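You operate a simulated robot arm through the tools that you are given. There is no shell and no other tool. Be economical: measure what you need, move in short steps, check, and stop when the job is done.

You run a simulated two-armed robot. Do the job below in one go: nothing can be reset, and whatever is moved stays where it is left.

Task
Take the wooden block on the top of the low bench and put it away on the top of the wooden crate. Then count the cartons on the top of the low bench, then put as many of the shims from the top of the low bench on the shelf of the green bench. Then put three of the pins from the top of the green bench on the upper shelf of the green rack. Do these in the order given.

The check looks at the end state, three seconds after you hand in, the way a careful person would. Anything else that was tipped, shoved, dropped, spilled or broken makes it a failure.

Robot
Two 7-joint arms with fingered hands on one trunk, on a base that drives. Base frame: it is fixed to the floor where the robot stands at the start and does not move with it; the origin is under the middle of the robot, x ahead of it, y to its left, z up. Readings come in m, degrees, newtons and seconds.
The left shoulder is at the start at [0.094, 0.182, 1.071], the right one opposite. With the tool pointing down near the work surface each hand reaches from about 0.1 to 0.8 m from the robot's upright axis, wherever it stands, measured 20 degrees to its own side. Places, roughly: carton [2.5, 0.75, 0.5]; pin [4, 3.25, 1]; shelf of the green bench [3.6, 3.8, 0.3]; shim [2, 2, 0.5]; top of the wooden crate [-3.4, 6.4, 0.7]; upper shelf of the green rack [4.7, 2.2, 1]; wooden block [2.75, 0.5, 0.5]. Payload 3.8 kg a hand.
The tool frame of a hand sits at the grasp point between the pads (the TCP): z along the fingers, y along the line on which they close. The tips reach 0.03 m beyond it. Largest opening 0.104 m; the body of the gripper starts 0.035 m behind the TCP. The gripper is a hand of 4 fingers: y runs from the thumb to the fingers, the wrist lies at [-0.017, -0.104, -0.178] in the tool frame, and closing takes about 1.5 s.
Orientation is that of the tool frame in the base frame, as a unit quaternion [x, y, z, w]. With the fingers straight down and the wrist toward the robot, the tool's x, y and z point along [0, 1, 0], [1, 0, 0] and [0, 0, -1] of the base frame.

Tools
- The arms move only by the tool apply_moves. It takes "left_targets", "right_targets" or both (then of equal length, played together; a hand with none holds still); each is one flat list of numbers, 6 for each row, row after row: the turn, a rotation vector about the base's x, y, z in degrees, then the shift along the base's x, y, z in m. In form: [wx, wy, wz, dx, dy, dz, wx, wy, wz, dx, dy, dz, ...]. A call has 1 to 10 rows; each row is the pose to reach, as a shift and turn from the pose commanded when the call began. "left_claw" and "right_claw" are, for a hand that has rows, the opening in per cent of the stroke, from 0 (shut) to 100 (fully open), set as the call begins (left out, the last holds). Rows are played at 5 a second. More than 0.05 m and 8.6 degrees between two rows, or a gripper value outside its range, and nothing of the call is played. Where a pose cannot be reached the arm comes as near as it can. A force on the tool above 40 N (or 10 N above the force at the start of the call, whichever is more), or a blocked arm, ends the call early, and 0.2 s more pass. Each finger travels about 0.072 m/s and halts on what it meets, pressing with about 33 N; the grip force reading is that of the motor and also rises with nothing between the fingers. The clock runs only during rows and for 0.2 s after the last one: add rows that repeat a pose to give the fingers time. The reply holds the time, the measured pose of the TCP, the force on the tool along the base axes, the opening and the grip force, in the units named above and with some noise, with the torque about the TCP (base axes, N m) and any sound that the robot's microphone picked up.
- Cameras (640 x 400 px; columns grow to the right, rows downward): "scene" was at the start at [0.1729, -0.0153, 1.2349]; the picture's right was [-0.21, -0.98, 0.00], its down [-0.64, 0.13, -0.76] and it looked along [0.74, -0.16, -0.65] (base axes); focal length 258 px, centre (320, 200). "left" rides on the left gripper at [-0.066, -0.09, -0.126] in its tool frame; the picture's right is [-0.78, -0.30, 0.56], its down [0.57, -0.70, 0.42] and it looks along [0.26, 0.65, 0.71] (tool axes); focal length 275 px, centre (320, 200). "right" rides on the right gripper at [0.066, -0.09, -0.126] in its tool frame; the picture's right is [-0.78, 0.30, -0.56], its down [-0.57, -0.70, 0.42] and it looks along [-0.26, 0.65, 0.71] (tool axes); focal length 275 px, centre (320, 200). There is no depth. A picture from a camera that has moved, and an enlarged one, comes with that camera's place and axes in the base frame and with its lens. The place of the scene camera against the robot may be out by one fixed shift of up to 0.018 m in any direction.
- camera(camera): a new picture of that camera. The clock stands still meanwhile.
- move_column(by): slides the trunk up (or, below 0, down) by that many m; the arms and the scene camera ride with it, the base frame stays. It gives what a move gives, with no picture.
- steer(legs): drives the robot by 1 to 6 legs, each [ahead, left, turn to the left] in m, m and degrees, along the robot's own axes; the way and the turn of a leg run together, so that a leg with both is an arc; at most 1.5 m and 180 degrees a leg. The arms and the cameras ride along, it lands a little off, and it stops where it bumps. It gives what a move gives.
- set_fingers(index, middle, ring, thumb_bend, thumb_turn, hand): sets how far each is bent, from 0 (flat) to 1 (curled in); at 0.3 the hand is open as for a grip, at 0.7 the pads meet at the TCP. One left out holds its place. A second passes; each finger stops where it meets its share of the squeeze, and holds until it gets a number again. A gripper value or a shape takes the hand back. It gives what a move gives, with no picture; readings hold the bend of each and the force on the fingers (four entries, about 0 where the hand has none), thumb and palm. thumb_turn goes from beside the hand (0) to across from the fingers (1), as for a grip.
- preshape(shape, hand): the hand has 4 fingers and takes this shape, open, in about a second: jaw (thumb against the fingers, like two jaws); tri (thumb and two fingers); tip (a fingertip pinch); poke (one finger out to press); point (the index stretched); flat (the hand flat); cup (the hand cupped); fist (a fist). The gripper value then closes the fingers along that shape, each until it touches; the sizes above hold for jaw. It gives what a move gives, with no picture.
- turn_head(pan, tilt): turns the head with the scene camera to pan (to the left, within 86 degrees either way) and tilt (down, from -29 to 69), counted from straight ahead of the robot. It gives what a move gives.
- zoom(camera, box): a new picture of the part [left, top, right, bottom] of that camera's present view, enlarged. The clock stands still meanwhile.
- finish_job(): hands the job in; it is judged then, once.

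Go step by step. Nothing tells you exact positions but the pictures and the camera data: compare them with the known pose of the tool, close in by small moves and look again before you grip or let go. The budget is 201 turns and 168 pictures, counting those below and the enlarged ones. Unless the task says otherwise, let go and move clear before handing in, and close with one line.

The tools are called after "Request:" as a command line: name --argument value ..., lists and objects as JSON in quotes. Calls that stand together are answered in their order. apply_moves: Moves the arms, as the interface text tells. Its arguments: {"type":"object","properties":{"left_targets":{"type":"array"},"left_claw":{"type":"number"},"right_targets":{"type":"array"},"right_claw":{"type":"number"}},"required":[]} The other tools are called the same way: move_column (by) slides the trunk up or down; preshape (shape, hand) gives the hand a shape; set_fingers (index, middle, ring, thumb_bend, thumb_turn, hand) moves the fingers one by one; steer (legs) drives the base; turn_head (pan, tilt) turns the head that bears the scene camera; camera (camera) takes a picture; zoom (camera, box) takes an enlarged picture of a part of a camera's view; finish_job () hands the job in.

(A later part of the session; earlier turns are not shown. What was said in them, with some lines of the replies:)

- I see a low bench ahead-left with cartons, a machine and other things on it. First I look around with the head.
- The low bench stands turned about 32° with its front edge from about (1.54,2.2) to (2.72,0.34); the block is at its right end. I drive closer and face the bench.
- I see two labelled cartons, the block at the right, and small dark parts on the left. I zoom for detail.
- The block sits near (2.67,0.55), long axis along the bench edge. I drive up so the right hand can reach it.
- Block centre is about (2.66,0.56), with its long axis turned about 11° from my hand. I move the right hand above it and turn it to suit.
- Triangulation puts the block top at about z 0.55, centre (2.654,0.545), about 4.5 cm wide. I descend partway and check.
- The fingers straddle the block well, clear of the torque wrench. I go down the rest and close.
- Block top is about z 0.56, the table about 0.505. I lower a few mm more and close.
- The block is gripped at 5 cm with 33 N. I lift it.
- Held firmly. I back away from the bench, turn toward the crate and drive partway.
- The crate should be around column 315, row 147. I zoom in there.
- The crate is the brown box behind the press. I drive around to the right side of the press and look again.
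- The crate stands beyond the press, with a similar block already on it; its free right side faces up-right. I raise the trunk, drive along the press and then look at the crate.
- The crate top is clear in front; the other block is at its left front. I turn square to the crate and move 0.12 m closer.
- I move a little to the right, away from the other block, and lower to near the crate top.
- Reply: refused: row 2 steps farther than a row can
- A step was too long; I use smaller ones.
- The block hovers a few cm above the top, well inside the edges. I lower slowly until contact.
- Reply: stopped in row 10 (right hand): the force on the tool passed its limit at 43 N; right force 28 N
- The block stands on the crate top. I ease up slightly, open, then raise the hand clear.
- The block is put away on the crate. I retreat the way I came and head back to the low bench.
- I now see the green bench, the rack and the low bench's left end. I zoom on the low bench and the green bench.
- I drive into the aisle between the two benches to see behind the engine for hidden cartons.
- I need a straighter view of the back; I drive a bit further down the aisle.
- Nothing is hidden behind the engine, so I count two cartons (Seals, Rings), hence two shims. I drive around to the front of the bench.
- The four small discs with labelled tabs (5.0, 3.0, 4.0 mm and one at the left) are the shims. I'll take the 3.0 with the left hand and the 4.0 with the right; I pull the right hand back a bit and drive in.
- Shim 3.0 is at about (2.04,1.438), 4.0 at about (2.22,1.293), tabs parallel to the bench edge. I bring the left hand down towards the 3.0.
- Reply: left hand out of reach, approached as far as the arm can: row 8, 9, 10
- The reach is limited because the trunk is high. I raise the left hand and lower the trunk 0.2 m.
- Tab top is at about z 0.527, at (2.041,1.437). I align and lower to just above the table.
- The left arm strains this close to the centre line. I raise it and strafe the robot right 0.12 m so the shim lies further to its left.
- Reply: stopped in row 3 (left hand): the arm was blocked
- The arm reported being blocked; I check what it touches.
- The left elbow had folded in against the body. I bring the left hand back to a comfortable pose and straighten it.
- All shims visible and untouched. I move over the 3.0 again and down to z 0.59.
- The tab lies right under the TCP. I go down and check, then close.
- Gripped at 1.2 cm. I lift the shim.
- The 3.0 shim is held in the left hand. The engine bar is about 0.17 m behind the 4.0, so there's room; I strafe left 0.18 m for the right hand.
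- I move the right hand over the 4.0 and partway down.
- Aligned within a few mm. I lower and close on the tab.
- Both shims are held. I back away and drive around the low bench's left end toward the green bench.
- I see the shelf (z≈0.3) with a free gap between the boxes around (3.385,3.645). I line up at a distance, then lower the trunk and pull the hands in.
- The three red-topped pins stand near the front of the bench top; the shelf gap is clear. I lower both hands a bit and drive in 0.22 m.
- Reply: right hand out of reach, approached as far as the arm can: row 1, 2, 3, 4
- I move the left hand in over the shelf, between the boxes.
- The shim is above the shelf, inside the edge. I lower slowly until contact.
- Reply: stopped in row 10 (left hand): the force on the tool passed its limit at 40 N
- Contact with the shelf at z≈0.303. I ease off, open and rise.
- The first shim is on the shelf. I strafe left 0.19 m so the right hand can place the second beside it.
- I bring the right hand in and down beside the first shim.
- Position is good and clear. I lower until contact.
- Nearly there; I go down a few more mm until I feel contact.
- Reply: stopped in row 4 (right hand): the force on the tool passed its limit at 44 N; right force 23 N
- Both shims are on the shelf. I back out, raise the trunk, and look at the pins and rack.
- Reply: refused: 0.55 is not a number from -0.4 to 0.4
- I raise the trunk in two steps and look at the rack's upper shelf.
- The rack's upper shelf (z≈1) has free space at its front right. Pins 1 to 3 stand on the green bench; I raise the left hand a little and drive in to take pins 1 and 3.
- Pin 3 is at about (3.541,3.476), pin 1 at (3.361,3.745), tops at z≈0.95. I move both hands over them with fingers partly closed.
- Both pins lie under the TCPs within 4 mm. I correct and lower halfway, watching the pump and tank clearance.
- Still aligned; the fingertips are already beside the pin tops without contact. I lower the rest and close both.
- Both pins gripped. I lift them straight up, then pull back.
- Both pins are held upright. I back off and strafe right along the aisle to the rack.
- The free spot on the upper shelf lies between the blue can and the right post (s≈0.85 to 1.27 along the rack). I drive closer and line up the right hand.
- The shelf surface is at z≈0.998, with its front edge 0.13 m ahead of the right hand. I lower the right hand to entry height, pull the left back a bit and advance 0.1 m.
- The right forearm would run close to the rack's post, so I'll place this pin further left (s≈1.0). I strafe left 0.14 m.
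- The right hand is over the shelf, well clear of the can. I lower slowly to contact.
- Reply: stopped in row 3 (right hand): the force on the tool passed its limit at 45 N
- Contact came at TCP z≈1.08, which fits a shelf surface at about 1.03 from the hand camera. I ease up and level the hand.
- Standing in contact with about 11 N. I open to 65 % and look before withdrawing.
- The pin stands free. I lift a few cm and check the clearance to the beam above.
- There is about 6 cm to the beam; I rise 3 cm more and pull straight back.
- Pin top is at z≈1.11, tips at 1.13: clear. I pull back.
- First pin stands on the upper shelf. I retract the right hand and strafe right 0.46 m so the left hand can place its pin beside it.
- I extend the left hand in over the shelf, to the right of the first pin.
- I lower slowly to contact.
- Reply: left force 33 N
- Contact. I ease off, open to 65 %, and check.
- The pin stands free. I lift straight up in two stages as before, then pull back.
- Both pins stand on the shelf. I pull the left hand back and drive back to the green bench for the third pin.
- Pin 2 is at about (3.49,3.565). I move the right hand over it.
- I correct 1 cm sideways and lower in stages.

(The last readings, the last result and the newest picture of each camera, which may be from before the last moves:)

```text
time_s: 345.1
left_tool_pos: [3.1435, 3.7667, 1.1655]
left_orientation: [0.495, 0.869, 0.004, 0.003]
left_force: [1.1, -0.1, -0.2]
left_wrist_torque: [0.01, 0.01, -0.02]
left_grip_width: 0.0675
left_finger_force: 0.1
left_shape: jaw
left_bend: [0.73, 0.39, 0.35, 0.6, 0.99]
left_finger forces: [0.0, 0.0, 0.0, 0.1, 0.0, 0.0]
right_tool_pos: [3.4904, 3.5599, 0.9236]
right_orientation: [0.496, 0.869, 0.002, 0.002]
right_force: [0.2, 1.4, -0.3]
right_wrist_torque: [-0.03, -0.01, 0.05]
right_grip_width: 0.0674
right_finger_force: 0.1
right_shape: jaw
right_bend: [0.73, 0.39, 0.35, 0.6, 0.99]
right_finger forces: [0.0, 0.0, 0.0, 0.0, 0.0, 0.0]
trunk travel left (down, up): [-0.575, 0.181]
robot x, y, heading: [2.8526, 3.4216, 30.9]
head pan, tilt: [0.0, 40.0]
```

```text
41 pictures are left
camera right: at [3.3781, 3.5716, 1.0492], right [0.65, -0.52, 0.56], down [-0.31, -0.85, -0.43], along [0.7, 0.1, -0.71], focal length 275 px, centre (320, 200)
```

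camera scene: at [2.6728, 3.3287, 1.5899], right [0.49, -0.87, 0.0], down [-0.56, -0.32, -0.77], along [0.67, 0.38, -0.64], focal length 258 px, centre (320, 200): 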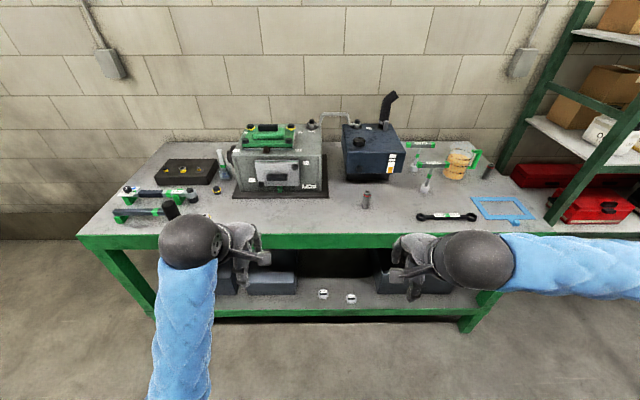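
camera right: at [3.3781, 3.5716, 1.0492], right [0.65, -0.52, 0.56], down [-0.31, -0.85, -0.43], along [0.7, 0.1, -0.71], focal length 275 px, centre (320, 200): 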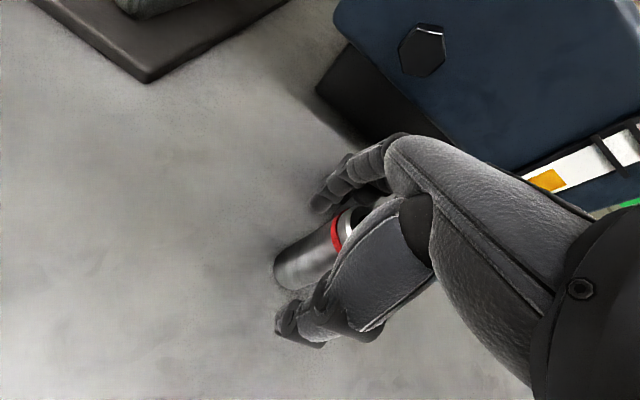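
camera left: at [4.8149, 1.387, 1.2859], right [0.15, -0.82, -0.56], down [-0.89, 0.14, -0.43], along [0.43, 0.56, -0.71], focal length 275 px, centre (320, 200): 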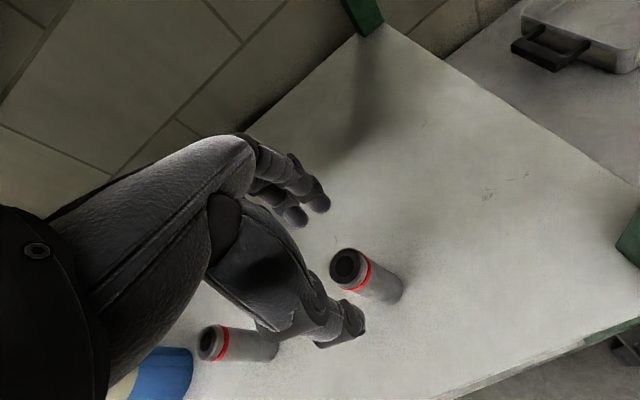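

Centred between the fingers. I close and lift.

Request:
apply_moves --right_targets '[0, 0, 0, 0, 0, 0, 0, 0, 0, 0, 0, 0, 0, 0, 0, 0, 0, 0, 0, 0, 0, 0, 0, 0, 0, 0, 0, 0, 0, 0, 0, 0, 0, 0, 0, 0, 0, 0, 0, 0, 0, 0]' --right_claw 0

Request:
apply_moves --right_targets '[0, 0, 0, 0, 0, 0.03, 0, 0, 0, 0, 0, 0.07, 0, 0, 0, 0, 0, 0.11, 0, 0, 0, 0, 0, 0.15, 0, 0, 0, -0.03, -0.018, 0.18, 0, 0, 0, -0.07, -0.04, 0.2, 0, 0, 0, -0.1, -0.055, 0.22, 0, 0, 0, -0.1, -0.055, 0.22]'

Request:
camera --camera "right"

```text
time_s: 346.7
left_tool_pos: [3.1438, 3.768, 1.1646]
left_orientation: [0.496, 0.869, 0.004, 0.004]
left_force: [0.9, 0.9, -1.3]
left_wrist_torque: [0.0, 0.02, 0.0]
left_grip_width: 0.0675
left_finger_force: 0.1
left_shape: jaw
left_bend: [0.73, 0.39, 0.35, 0.6, 0.99]
left_finger forces: [0.1, 0.0, 0.0, 0.0, 0.0, 0.1]
right_tool_pos: [3.4898, 3.5595, 0.9229]
right_orientation: [0.496, 0.868, 0.002, 0.003]
right_force: [-0.5, -0.8, 0.1]
right_wrist_torque: [0.04, -0.02, 0.0]
right_grip_width: 0.0191
right_finger_force: 33.4
right_shape: jaw
right_bend: [0.72, 0.69, 0.7, 0.74, 1.0]
right_finger forces: [18.7, 10.6, 0.1, 0.1, 28.4, 0.0]
trunk travel left (down, up): [-0.575, 0.181]
robot x, y, heading: [2.8534, 3.4251, 30.6]
head pan, tilt: [0.0, 40.0]
```

```text
time_s: 348.5
left_tool_pos: [3.1438, 3.7674, 1.1642]
left_orientation: [0.495, 0.869, 0.004, 0.004]
left_force: [0.1, 0.3, -0.4]
left_wrist_torque: [0.01, -0.01, 0.01]
left_grip_width: 0.0675
left_finger_force: 0.2
left_shape: jaw
left_bend: [0.73, 0.39, 0.35, 0.6, 0.99]
left_finger forces: [0.0, 0.1, 0.0, 0.0, 0.0, 0.0]
right_tool_pos: [3.3916, 3.5089, 1.1425]
right_orientation: [0.496, 0.868, 0.002, 0.003]
right_force: [-0.5, 0.0, -1.5]
right_wrist_torque: [-0.01, -0.04, 0.03]
right_grip_width: 0.0183
right_finger_force: 33.3
right_shape: jaw
right_bend: [0.72, 0.69, 0.7, 0.74, 1.0]
right_finger forces: [19.3, 11.2, 0.0, 0.0, 28.2, 0.0]
trunk travel left (down, up): [-0.575, 0.181]
robot x, y, heading: [2.8535, 3.4212, 30.9]
head pan, tilt: [0.0, 40.0]
```

```text
40 pictures are left
camera right: at [3.2785, 3.5209, 1.2677], right [0.65, -0.52, 0.56], down [-0.31, -0.85, -0.43], along [0.7, 0.1, -0.71], focal length 275 px, centre (320, 200)
```

right: 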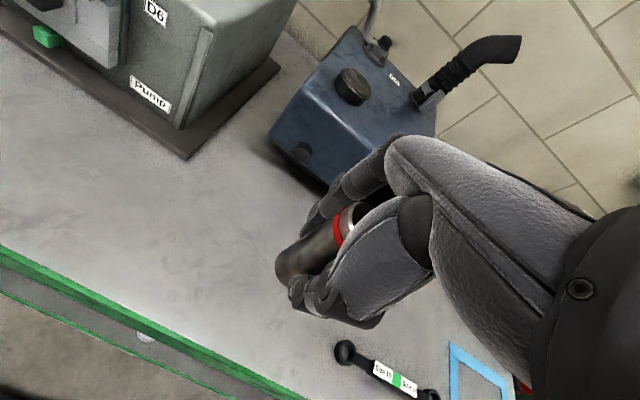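

The third pin is held. I drive back to the rack, aiming for the free spot between the can and the first pin.

Request:
steer --legs '[[-0.33, 0, -0.8], [0, -1.12, 0], [0, -1.12, 0]]'

Request:
turn_head --pan 0 --tilt 30

Request:
camera --camera "scene"

```text
time_s: 361.3
left_tool_pos: [3.9857, 1.6543, 1.1653]
left_orientation: [0.498, 0.867, 0.004, 0.003]
left_force: [-0.2, 0.1, 0.4]
left_wrist_torque: [0.04, 0.05, 0.01]
left_grip_width: 0.0677
left_finger_force: 0.1
left_shape: jaw
left_bend: [0.73, 0.39, 0.35, 0.6, 0.99]
left_finger forces: [0.0, 0.1, 0.1, 0.1, 0.0, 0.0]
right_tool_pos: [4.2304, 1.3924, 1.1415]
right_orientation: [0.5, 0.866, 0.003, 0.003]
right_force: [0.4, 0.2, -3.4]
right_wrist_torque: [0.01, 0.0, 0.01]
right_grip_width: 0.0186
right_finger_force: 32.9
right_shape: jaw
right_bend: [0.72, 0.69, 0.7, 0.74, 1.0]
right_finger forces: [19.2, 11.5, 0.0, 0.0, 28.3, 0.0]
trunk travel left (down, up): [-0.575, 0.181]
robot x, y, heading: [3.6924, 1.3133, 30.4]
head pan, tilt: [0.0, 40.0]
```

```text
time_s: 362.0
left_tool_pos: [3.9851, 1.6545, 1.1644]
left_orientation: [0.498, 0.867, 0.004, 0.003]
left_force: [-0.2, -0.8, 0.4]
left_wrist_torque: [0.01, 0.01, -0.02]
left_grip_width: 0.0676
left_finger_force: 0.1
left_shape: jaw
left_bend: [0.73, 0.39, 0.35, 0.6, 0.99]
left_finger forces: [0.0, 0.1, 0.0, 0.1, 0.1, 0.1]
right_tool_pos: [4.2305, 1.3931, 1.1432]
right_orientation: [0.499, 0.866, 0.002, 0.002]
right_force: [-0.4, -0.2, -1.7]
right_wrist_torque: [-0.02, 0.01, 0.02]
right_grip_width: 0.0183
right_finger_force: 33.1
right_shape: jaw
right_bend: [0.72, 0.69, 0.7, 0.74, 1.0]
right_finger forces: [19.4, 11.5, 0.1, 0.0, 28.2, 0.0]
trunk travel left (down, up): [-0.575, 0.181]
robot x, y, heading: [3.6936, 1.3108, 30.1]
head pan, tilt: [0.0, 30.0]
```

```text
39 pictures are left
camera scene: at [3.7677, 1.3672, 1.6051], right [0.5, -0.86, 0.0], down [-0.43, -0.25, -0.87], along [0.75, 0.44, -0.5], focal length 258 px, centre (320, 200)
```

scene: 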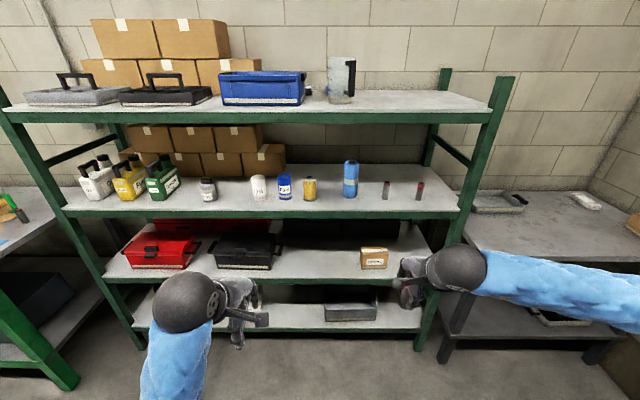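

Both pins stand on the shelf. I approach with a small shift left.

Request:
steer --legs '[[0.43, 0.025, 0]]'

Request:
camera --camera "right"

Request:
camera --camera "scene"

```text
time_s: 364.6
left_tool_pos: [4.3421, 1.8908, 1.165]
left_orientation: [0.499, 0.867, 0.004, 0.004]
left_force: [0.3, -1.1, -0.1]
left_wrist_torque: [0.01, 0.01, 0.0]
left_grip_width: 0.0674
left_finger_force: 0.0
left_shape: jaw
left_bend: [0.73, 0.39, 0.35, 0.6, 0.99]
left_finger forces: [0.0, 0.1, 0.1, 0.0, 0.0, 0.0]
right_tool_pos: [4.5869, 1.6303, 1.1433]
right_orientation: [0.499, 0.867, 0.003, 0.002]
right_force: [-0.4, -0.2, -2.9]
right_wrist_torque: [-0.03, -0.03, 0.04]
right_grip_width: 0.0182
right_finger_force: 32.8
right_shape: jaw
right_bend: [0.72, 0.69, 0.7, 0.74, 1.0]
right_finger forces: [19.3, 11.5, 0.1, 0.0, 28.2, 0.0]
trunk travel left (down, up): [-0.575, 0.181]
robot x, y, heading: [4.0467, 1.5482, 30.1]
head pan, tilt: [0.0, 30.0]
```

```text
38 pictures are left
camera right: at [4.4751, 1.6439, 1.2676], right [0.64, -0.52, 0.56], down [-0.32, -0.85, -0.43], along [0.7, 0.1, -0.71], focal length 275 px, centre (320, 200)
```

right: 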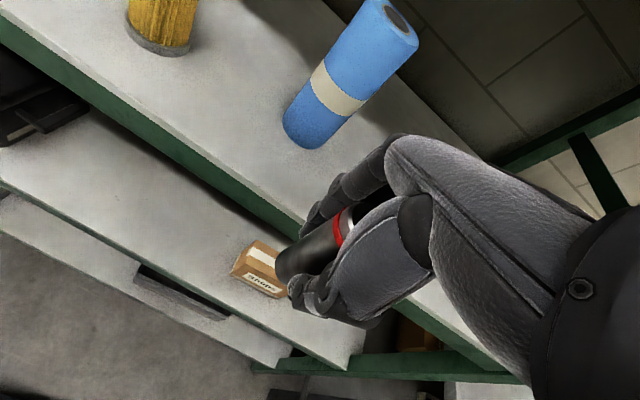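

```text
37 pictures are left
camera scene: at [4.1249, 1.6041, 1.6051], right [0.5, -0.86, 0.0], down [-0.43, -0.25, -0.87], along [0.75, 0.44, -0.5], focal length 258 px, centre (320, 200)
```

scene: 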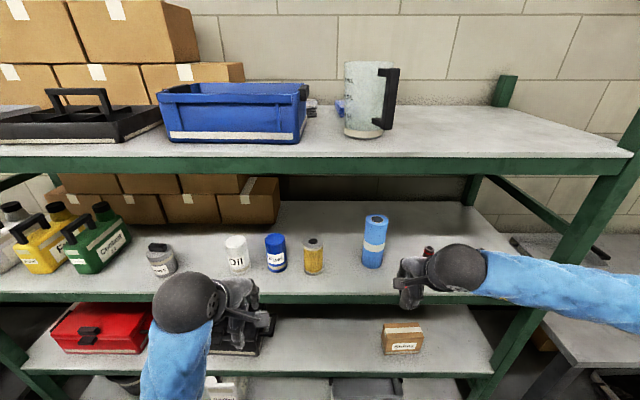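

The can is nearer than thought (s≈0.85, n≈5.0), so I aim for s≈0.93, n≈4.915, between can and first pin near the front. I move the hand in there and check.

Request:
apply_moves --right_targets '[0, 0, 0, 0.024, -0.042, 0, 0, 0, 0, 0.054, -0.025, -0.01, 0, 0, 0, 0.081, -0.009, -0.02, 0, 0, 0, 0.108, 0.007, -0.028, 0, 0, 0, 0.135, 0.022, -0.03, 0, 0, 0, 0.135, 0.022, -0.03]'

Request:
camera --camera "right"

Request:
zoom --camera "scene" --box '[300, 170, 540, 370]'

```text
time_s: 366.0
left_tool_pos: [4.341, 1.8892, 1.1654]
left_orientation: [0.498, 0.867, 0.004, 0.004]
left_force: [1.0, -0.9, -0.3]
left_wrist_torque: [0.01, 0.01, -0.01]
left_grip_width: 0.0674
left_finger_force: 0.0
left_shape: jaw
left_bend: [0.73, 0.39, 0.35, 0.6, 0.99]
left_finger forces: [0.0, 0.1, 0.0, 0.1, 0.1, 0.0]
right_tool_pos: [4.7222, 1.6532, 1.1126]
right_orientation: [0.498, 0.867, 0.002, 0.003]
right_force: [-0.3, -0.4, -3.0]
right_wrist_torque: [-0.01, -0.01, 0.04]
right_grip_width: 0.0183
right_finger_force: 33.3
right_shape: jaw
right_bend: [0.72, 0.69, 0.7, 0.74, 1.0]
right_finger forces: [19.7, 12.0, 0.0, 0.0, 28.3, 0.1]
trunk travel left (down, up): [-0.575, 0.181]
robot x, y, heading: [4.0486, 1.5506, 30.3]
head pan, tilt: [0.0, 30.0]
```

```text
36 pictures are left
camera right: at [4.6099, 1.6656, 1.2395], right [0.64, -0.52, 0.56], down [-0.31, -0.85, -0.43], along [0.7, 0.1, -0.71], focal length 275 px, centre (320, 200)
```

right: 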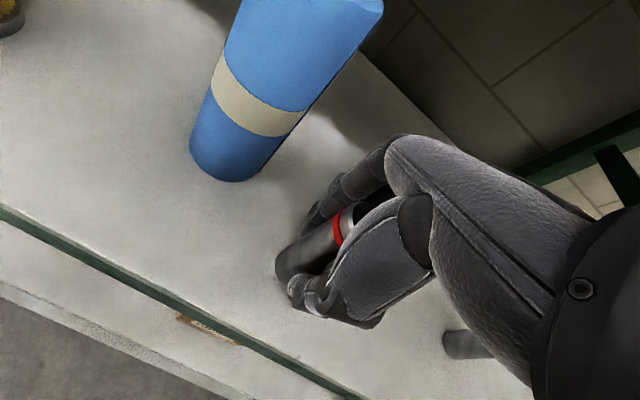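

```text
2.00 times, centred on (420, 270) of scene
camera zoom: at [4.1239, 1.6025, 1.6052], right [0.5, -0.86, 0.0], down [-0.43, -0.25, -0.87], along [0.75, 0.44, -0.5], focal length 516 px, centre (120, 60)
```

zoom: 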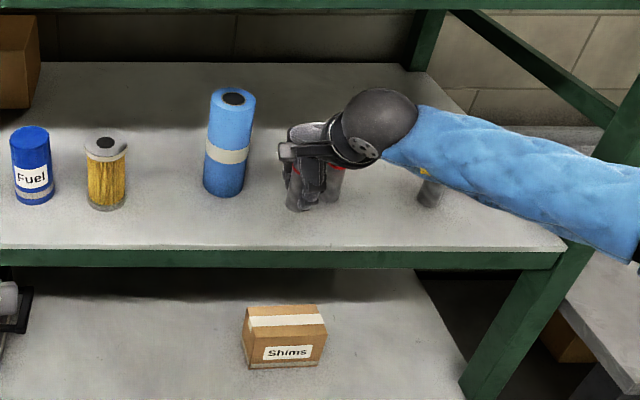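

Clear on both sides; edge is 4.8 cm in front of the pin. I shift 1 cm left and lower to contact.

Request:
apply_moves --right_targets '[0, 0, 0, -0.005, 0.009, 0, 0, 0, 0, -0.005, 0.009, -0.01, 0, 0, 0, -0.005, 0.009, -0.018, 0, 0, 0, -0.005, 0.009, -0.022, 0, 0, 0, -0.005, 0.009, -0.025, 0, 0, 0, -0.005, 0.009, -0.028, 0, 0, 0, -0.005, 0.009, -0.031, 0, 0, 0, -0.005, 0.009, -0.033]'

Request:
camera --camera "right"

```text
time_s: 367.8
left_tool_pos: [4.3391, 1.89, 1.165]
left_orientation: [0.499, 0.867, 0.005, 0.004]
left_force: [-0.7, 0.1, -0.1]
left_wrist_torque: [0.02, -0.01, -0.01]
left_grip_width: 0.0673
left_finger_force: 0.1
left_shape: jaw
left_bend: [0.73, 0.39, 0.35, 0.6, 0.99]
left_finger forces: [0.0, 0.1, 0.0, 0.1, 0.0, 0.0]
right_tool_pos: [4.7169, 1.6627, 1.0827]
right_orientation: [0.499, 0.867, 0.006, 0.004]
right_force: [-0.4, -1.3, 13.6]
right_wrist_torque: [-0.01, -0.1, -0.04]
right_grip_width: 0.0188
right_finger_force: 32.4
right_shape: jaw
right_bend: [0.72, 0.69, 0.7, 0.74, 1.0]
right_finger forces: [19.8, 14.7, 0.0, 0.1, 31.1, 0.0]
trunk travel left (down, up): [-0.575, 0.181]
robot x, y, heading: [4.048, 1.5509, 30.0]
head pan, tilt: [0.0, 30.0]
```

```text
34 pictures are left
camera right: at [4.6042, 1.6741, 1.208], right [0.64, -0.53, 0.56], down [-0.31, -0.84, -0.43], along [0.7, 0.1, -0.7], focal length 275 px, centre (320, 200)
```

right: 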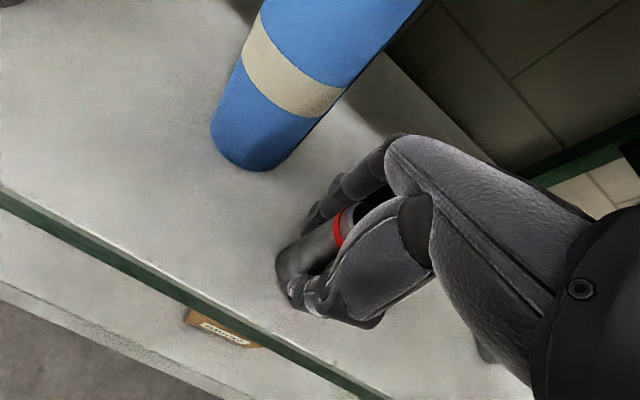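

Light contact of about 14 N. I open to 58 % and check.

Request:
apply_moves --right_targets '[0, 0, 0, 0, 0, 0.003, 0, 0, 0, 0, 0, 0.003, 0, 0, 0, 0, 0, 0.003, 0, 0, 0, 0, 0, 0.003, 0, 0, 0, 0, 0, 0.003, 0, 0, 0, 0, 0, 0.003]' --right_claw 58

Request:
camera --camera "right"

```text
time_s: 369.2
left_tool_pos: [4.3403, 1.8908, 1.165]
left_orientation: [0.498, 0.867, 0.004, 0.004]
left_force: [0.2, 0.4, 0.0]
left_wrist_torque: [0.0, 0.02, 0.01]
left_grip_width: 0.0671
left_finger_force: 0.0
left_shape: jaw
left_bend: [0.73, 0.39, 0.35, 0.6, 0.99]
left_finger forces: [0.1, 0.0, 0.0, 0.0, 0.0, 0.0]
right_tool_pos: [4.7175, 1.6606, 1.0816]
right_orientation: [0.499, 0.867, 0.003, 0.003]
right_force: [-0.2, 0.4, -0.7]
right_wrist_torque: [-0.01, -0.02, 0.0]
right_grip_width: 0.0601
right_finger_force: 0.2
right_shape: jaw
right_bend: [0.73, 0.41, 0.38, 0.65, 0.99]
right_finger forces: [0.1, 0.0, 0.0, 0.1, 0.1, 0.0]
trunk travel left (down, up): [-0.575, 0.181]
robot x, y, heading: [4.0563, 1.5512, 30.4]
head pan, tilt: [0.0, 30.0]
```

```text
33 pictures are left
camera right: at [4.6049, 1.6745, 1.2077], right [0.64, -0.52, 0.56], down [-0.32, -0.85, -0.43], along [0.7, 0.1, -0.71], focal length 275 px, centre (320, 200)
```

right: 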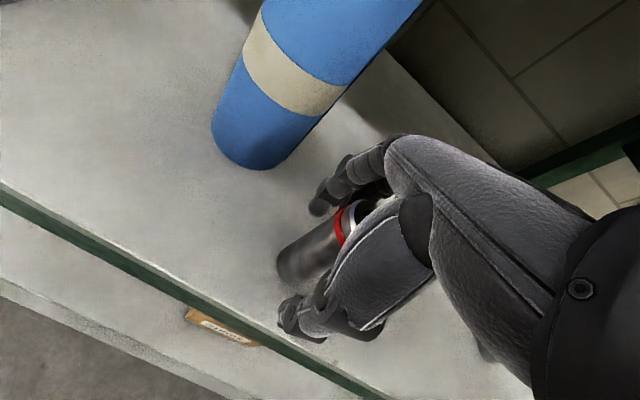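

The pin stands free. I rise straight up in small steps.

Request:
apply_moves --right_targets '[0, 0, 0, 0, 0, 0.015, 0, 0, 0, 0, 0, 0.03, 0, 0, 0, 0, 0, 0.045, 0, 0, 0, 0, 0, 0.06, 0, 0, 0, 0, 0, 0.08, 0, 0, 0, 0, 0, 0.08]'

Request:
camera --camera "right"

```text
time_s: 370.6
left_tool_pos: [4.3414, 1.89, 1.1646]
left_orientation: [0.498, 0.867, 0.004, 0.004]
left_force: [-0.5, 0.2, -0.1]
left_wrist_torque: [0.02, 0.0, -0.01]
left_grip_width: 0.0675
left_finger_force: 0.1
left_shape: jaw
left_bend: [0.73, 0.39, 0.35, 0.6, 0.99]
left_finger forces: [0.0, 0.0, 0.1, 0.0, 0.0, 0.1]
right_tool_pos: [4.7167, 1.6606, 1.1625]
right_orientation: [0.498, 0.867, 0.003, 0.003]
right_force: [0.2, 0.0, -0.3]
right_wrist_torque: [-0.03, 0.0, 0.01]
right_grip_width: 0.0601
right_finger_force: 0.1
right_shape: jaw
right_bend: [0.73, 0.41, 0.38, 0.65, 0.99]
right_finger forces: [0.1, 0.0, 0.0, 0.0, 0.0, 0.0]
trunk travel left (down, up): [-0.575, 0.181]
robot x, y, heading: [4.0482, 1.5476, 30.2]
head pan, tilt: [0.0, 30.0]
```

```text
32 pictures are left
camera right: at [4.6052, 1.673, 1.2887], right [0.64, -0.52, 0.56], down [-0.31, -0.85, -0.43], along [0.7, 0.1, -0.71], focal length 275 px, centre (320, 200)
```

right: 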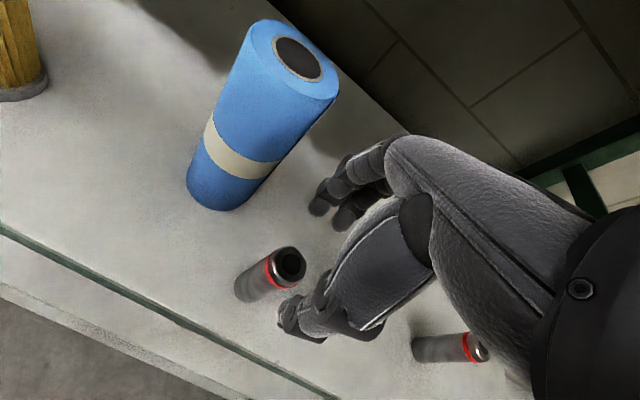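

Clear above the pins. I pull back, drive off a bit and take a final look.

Request:
apply_moves --right_targets '[0, 0, 0, -0.035, -0.02, 0.004, 0, 0, 0, -0.07, -0.04, 0.004, 0, 0, 0, -0.105, -0.06, 0.004, 0, 0, 0, -0.14, -0.08, 0.004]'

Request:
steer --legs '[[-0.45, 0, 0]]'

Request:
zoom --camera "scene" --box '[200, 100, 520, 300]'

Request:
turn_head --pan 40 --tilt 25

Request:
camera --camera "scene"

Request:
turn_head --pan 86 --tilt 25

Request:
camera --camera "scene"

```text
time_s: 371.6
left_tool_pos: [4.3406, 1.8913, 1.1656]
left_orientation: [0.499, 0.867, 0.005, 0.004]
left_force: [0.0, -0.9, 1.4]
left_wrist_torque: [0.04, -0.04, 0.01]
left_grip_width: 0.0675
left_finger_force: 0.2
left_shape: jaw
left_bend: [0.73, 0.39, 0.35, 0.6, 0.99]
left_finger forces: [0.0, 0.1, 0.0, 0.0, 0.0, 0.1]
right_tool_pos: [4.5774, 1.5778, 1.1695]
right_orientation: [0.499, 0.866, 0.003, 0.003]
right_force: [0.2, 0.2, 0.8]
right_wrist_torque: [0.01, -0.04, 0.03]
right_grip_width: 0.0602
right_finger_force: 0.1
right_shape: jaw
right_bend: [0.73, 0.41, 0.38, 0.65, 0.99]
right_finger forces: [0.1, 0.0, 0.1, 0.0, 0.0, 0.0]
trunk travel left (down, up): [-0.575, 0.181]
robot x, y, heading: [4.0524, 1.5487, 30.2]
head pan, tilt: [0.0, 30.0]
```

```text
time_s: 374.4
left_tool_pos: [3.945, 1.66, 1.1638]
left_orientation: [0.496, 0.868, 0.005, 0.005]
left_force: [0.3, -0.7, -0.3]
left_wrist_torque: [-0.02, -0.01, 0.0]
left_grip_width: 0.0675
left_finger_force: 0.1
left_shape: jaw
left_bend: [0.73, 0.39, 0.35, 0.6, 0.99]
left_finger forces: [0.0, 0.0, 0.0, 0.0, 0.0, 0.1]
right_tool_pos: [4.1855, 1.349, 1.1685]
right_orientation: [0.496, 0.868, 0.003, 0.002]
right_force: [-1.0, 0.5, 0.0]
right_wrist_torque: [-0.02, 0.01, 0.01]
right_grip_width: 0.06
right_finger_force: 0.0
right_shape: jaw
right_bend: [0.73, 0.41, 0.38, 0.65, 0.99]
right_finger forces: [0.1, 0.0, 0.0, 0.0, 0.0, 0.0]
trunk travel left (down, up): [-0.575, 0.181]
robot x, y, heading: [3.6529, 1.3165, 30.5]
head pan, tilt: [0.0, 30.0]
```

```text
2.00 times, centred on (360, 200) of scene
camera zoom: at [3.7293, 1.3719, 1.6052], right [0.51, -0.86, 0.0], down [-0.43, -0.25, -0.87], along [0.75, 0.44, -0.5], focal length 516 px, centre (240, 200)
```

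zoom: 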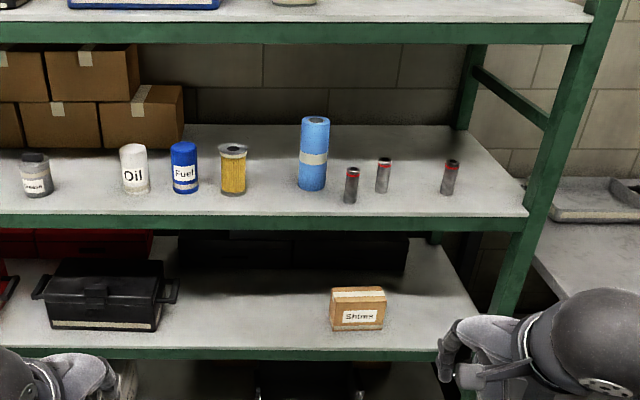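

```text
time_s: 375.5
left_tool_pos: [3.9458, 1.6603, 1.1651]
left_orientation: [0.496, 0.868, 0.004, 0.003]
left_force: [0.3, 0.0, 0.1]
left_wrist_torque: [-0.01, 0.01, 0.02]
left_grip_width: 0.0675
left_finger_force: 0.0
left_shape: jaw
left_bend: [0.73, 0.39, 0.35, 0.6, 0.99]
left_finger forces: [0.0, 0.0, 0.0, 0.1, 0.1, 0.1]
right_tool_pos: [4.1844, 1.3489, 1.1685]
right_orientation: [0.496, 0.869, 0.001, 0.003]
right_force: [-1.1, -1.3, 0.3]
right_wrist_torque: [-0.04, 0.03, 0.01]
right_grip_width: 0.0603
right_finger_force: 0.2
right_shape: jaw
right_bend: [0.73, 0.41, 0.38, 0.65, 0.99]
right_finger forces: [0.0, 0.1, 0.0, 0.0, 0.1, 0.0]
trunk travel left (down, up): [-0.575, 0.181]
robot x, y, heading: [3.6549, 1.3174, 30.6]
head pan, tilt: [40.0, 25.0]
```

```text
30 pictures are left
camera scene: at [3.6825, 1.4129, 1.6131], right [0.94, -0.33, 0.0], down [-0.14, -0.4, -0.91], along [0.3, 0.85, -0.42], focal length 258 px, centre (320, 200)
```

scene: 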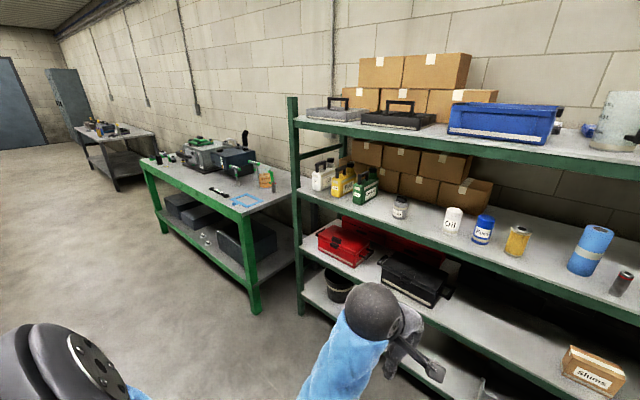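

```text
time_s: 376.6
left_tool_pos: [3.9456, 1.6613, 1.1643]
left_orientation: [0.497, 0.868, 0.003, 0.003]
left_force: [0.2, -0.8, -0.3]
left_wrist_torque: [-0.01, -0.03, -0.02]
left_grip_width: 0.0675
left_finger_force: 0.2
left_shape: jaw
left_bend: [0.73, 0.39, 0.35, 0.6, 0.99]
left_finger forces: [0.0, 0.0, 0.0, 0.0, 0.1, 0.0]
right_tool_pos: [4.1848, 1.3491, 1.1682]
right_orientation: [0.497, 0.868, 0.003, 0.003]
right_force: [0.4, 0.0, 0.4]
right_wrist_torque: [0.0, 0.02, 0.01]
right_grip_width: 0.0603
right_finger_force: 0.0
right_shape: jaw
right_bend: [0.73, 0.41, 0.38, 0.65, 0.99]
right_finger forces: [0.0, 0.0, 0.0, 0.0, 0.0, 0.1]
trunk travel left (down, up): [-0.575, 0.181]
robot x, y, heading: [3.6551, 1.3176, 30.5]
head pan, tilt: [85.9, 25.0]
```

```text
29 pictures are left
camera scene: at [3.6109, 1.4086, 1.6131], right [0.89, 0.45, 0.0], down [0.19, -0.38, -0.91], along [-0.4, 0.81, -0.42], focal length 258 px, centre (320, 200)
```

scene: 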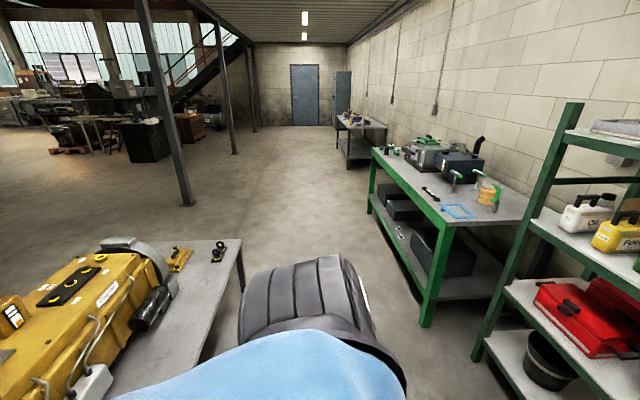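

All three pins stand on the upper shelf and both shims lie on the green bench's shelf. I make one last check behind the engine for a hidden carton.

Request:
steer --legs '[[0, 0, 50]]'

Request:
turn_head --pan 86 --tilt 35

Request:
camera --camera "scene"

```text
time_s: 379.2
left_tool_pos: [3.5783, 1.7605, 1.1643]
left_orientation: [0.082, 0.997, 0.005, 0.001]
left_force: [0.5, 0.5, 0.0]
left_wrist_torque: [-0.02, 0.01, -0.01]
left_grip_width: 0.0675
left_finger_force: 0.1
left_shape: jaw
left_bend: [0.73, 0.39, 0.35, 0.6, 0.99]
left_finger forces: [0.0, 0.0, 0.0, 0.0, 0.0, 0.0]
right_tool_pos: [3.9701, 1.7438, 1.1687]
right_orientation: [0.083, 0.997, 0.003, 0.001]
right_force: [-0.1, 0.4, 0.0]
right_wrist_torque: [0.0, 0.01, -0.02]
right_grip_width: 0.0603
right_finger_force: 0.0
right_shape: jaw
right_bend: [0.73, 0.41, 0.38, 0.65, 0.99]
right_finger forces: [0.0, 0.1, 0.0, 0.0, 0.0, 0.0]
trunk travel left (down, up): [-0.575, 0.181]
robot x, y, heading: [3.6536, 1.317, 80.8]
head pan, tilt: [85.9, 25.0]
```

```text
time_s: 380.0
left_tool_pos: [3.5778, 1.761, 1.1652]
left_orientation: [0.082, 0.997, 0.005, 0.002]
left_force: [-0.2, -0.7, 0.2]
left_wrist_torque: [-0.02, -0.02, 0.0]
left_grip_width: 0.0676
left_finger_force: 0.1
left_shape: jaw
left_bend: [0.73, 0.39, 0.35, 0.6, 0.99]
left_finger forces: [0.0, 0.1, 0.1, 0.0, 0.1, 0.0]
right_tool_pos: [3.9699, 1.7441, 1.1684]
right_orientation: [0.082, 0.997, 0.003, 0.001]
right_force: [-0.4, 0.0, -0.3]
right_wrist_torque: [0.04, -0.03, 0.0]
right_grip_width: 0.0604
right_finger_force: 0.0
right_shape: jaw
right_bend: [0.73, 0.41, 0.38, 0.65, 0.99]
right_finger forces: [0.0, 0.1, 0.0, 0.1, 0.1, 0.0]
trunk travel left (down, up): [-0.575, 0.181]
robot x, y, heading: [3.6513, 1.3146, 80.6]
head pan, tilt: [85.9, 35.0]
```

```text
28 pictures are left
camera scene: at [3.5563, 1.3533, 1.5974], right [0.23, 0.97, 0.0], down [0.56, -0.13, -0.82], along [-0.8, 0.19, -0.57], focal length 258 px, centre (320, 200)
```

scene: 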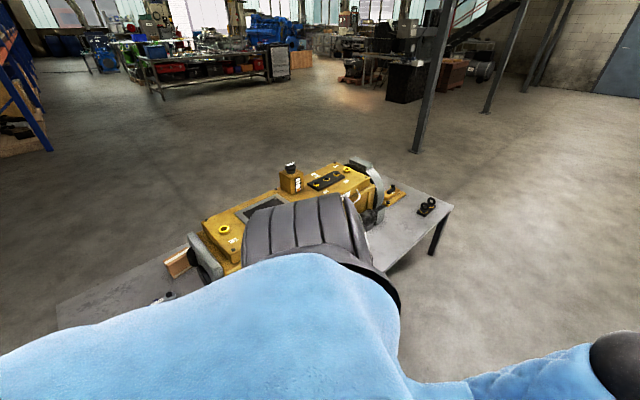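

Request:
steer --legs '[[0, 0, 65]]'

Request:
turn_head --pan 40 --tilt 40

Request:
camera --camera "scene"

```text
time_s: 383.3
left_tool_pos: [3.2175, 1.4213, 1.1643]
left_orientation: [-0.479, 0.878, 0.005, -0.002]
left_force: [0.0, 0.7, -0.4]
left_wrist_torque: [0.03, 0.02, 0.0]
left_grip_width: 0.0674
left_finger_force: 0.0
left_shape: jaw
left_bend: [0.73, 0.39, 0.35, 0.6, 0.99]
left_finger forces: [0.1, 0.0, 0.0, 0.1, 0.0, 0.0]
right_tool_pos: [3.3882, 1.7763, 1.1689]
right_orientation: [-0.477, 0.879, 0.003, -0.001]
right_force: [-0.1, -0.1, -0.5]
right_wrist_torque: [0.01, -0.02, 0.01]
right_grip_width: 0.0601
right_finger_force: 0.0
right_shape: jaw
right_bend: [0.73, 0.41, 0.38, 0.65, 0.99]
right_finger forces: [0.0, 0.1, 0.0, 0.1, 0.1, 0.0]
trunk travel left (down, up): [-0.575, 0.181]
robot x, y, heading: [3.6562, 1.3158, 147.1]
head pan, tilt: [85.9, 35.0]
```

```text
time_s: 384.4
left_tool_pos: [3.2167, 1.4225, 1.1648]
left_orientation: [-0.478, 0.878, 0.004, -0.002]
left_force: [-0.1, 0.2, -0.2]
left_wrist_torque: [-0.03, 0.01, -0.01]
left_grip_width: 0.0673
left_finger_force: 0.0
left_shape: jaw
left_bend: [0.73, 0.39, 0.35, 0.6, 0.99]
left_finger forces: [0.1, 0.0, 0.0, 0.1, 0.0, 0.0]
right_tool_pos: [3.3902, 1.7755, 1.1682]
right_orientation: [-0.478, 0.878, 0.004, -0.002]
right_force: [-0.1, -0.1, 0.3]
right_wrist_torque: [-0.01, -0.03, 0.0]
right_grip_width: 0.06
right_finger_force: 0.1
right_shape: jaw
right_bend: [0.73, 0.41, 0.38, 0.65, 0.99]
right_finger forces: [0.1, 0.0, 0.0, 0.1, 0.0, 0.0]
trunk travel left (down, up): [-0.575, 0.181]
robot x, y, heading: [3.6565, 1.3148, 147.3]
head pan, tilt: [40.0, 40.0]
```

```text
27 pictures are left
camera scene: at [3.5433, 1.3159, 1.5898], right [-0.13, 0.99, 0.0], down [0.64, 0.08, -0.77], along [-0.76, -0.1, -0.64], focal length 258 px, centre (320, 200)
```

scene: 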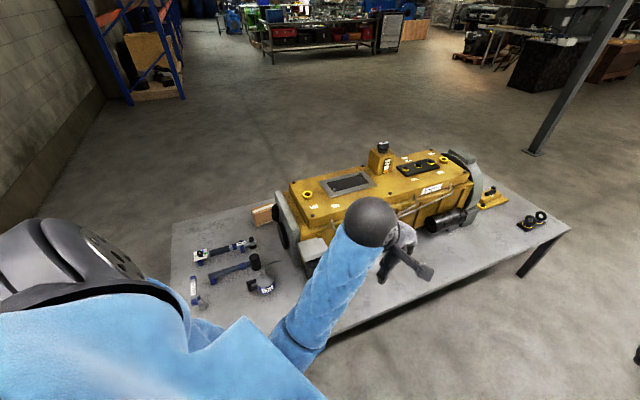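

No further cartons are hidden; both hands are empty and clear. I hand in.

Request:
finish_job

```text
The job is handed in.
```

All three parts are done and handed in. The wooden block is on the crate. I counted two cartons (Seals and Rings), so the 3.0 mm and 4.0 mm shims went on the green bench's shelf. Three pins stand on the green rack's upper shelf.
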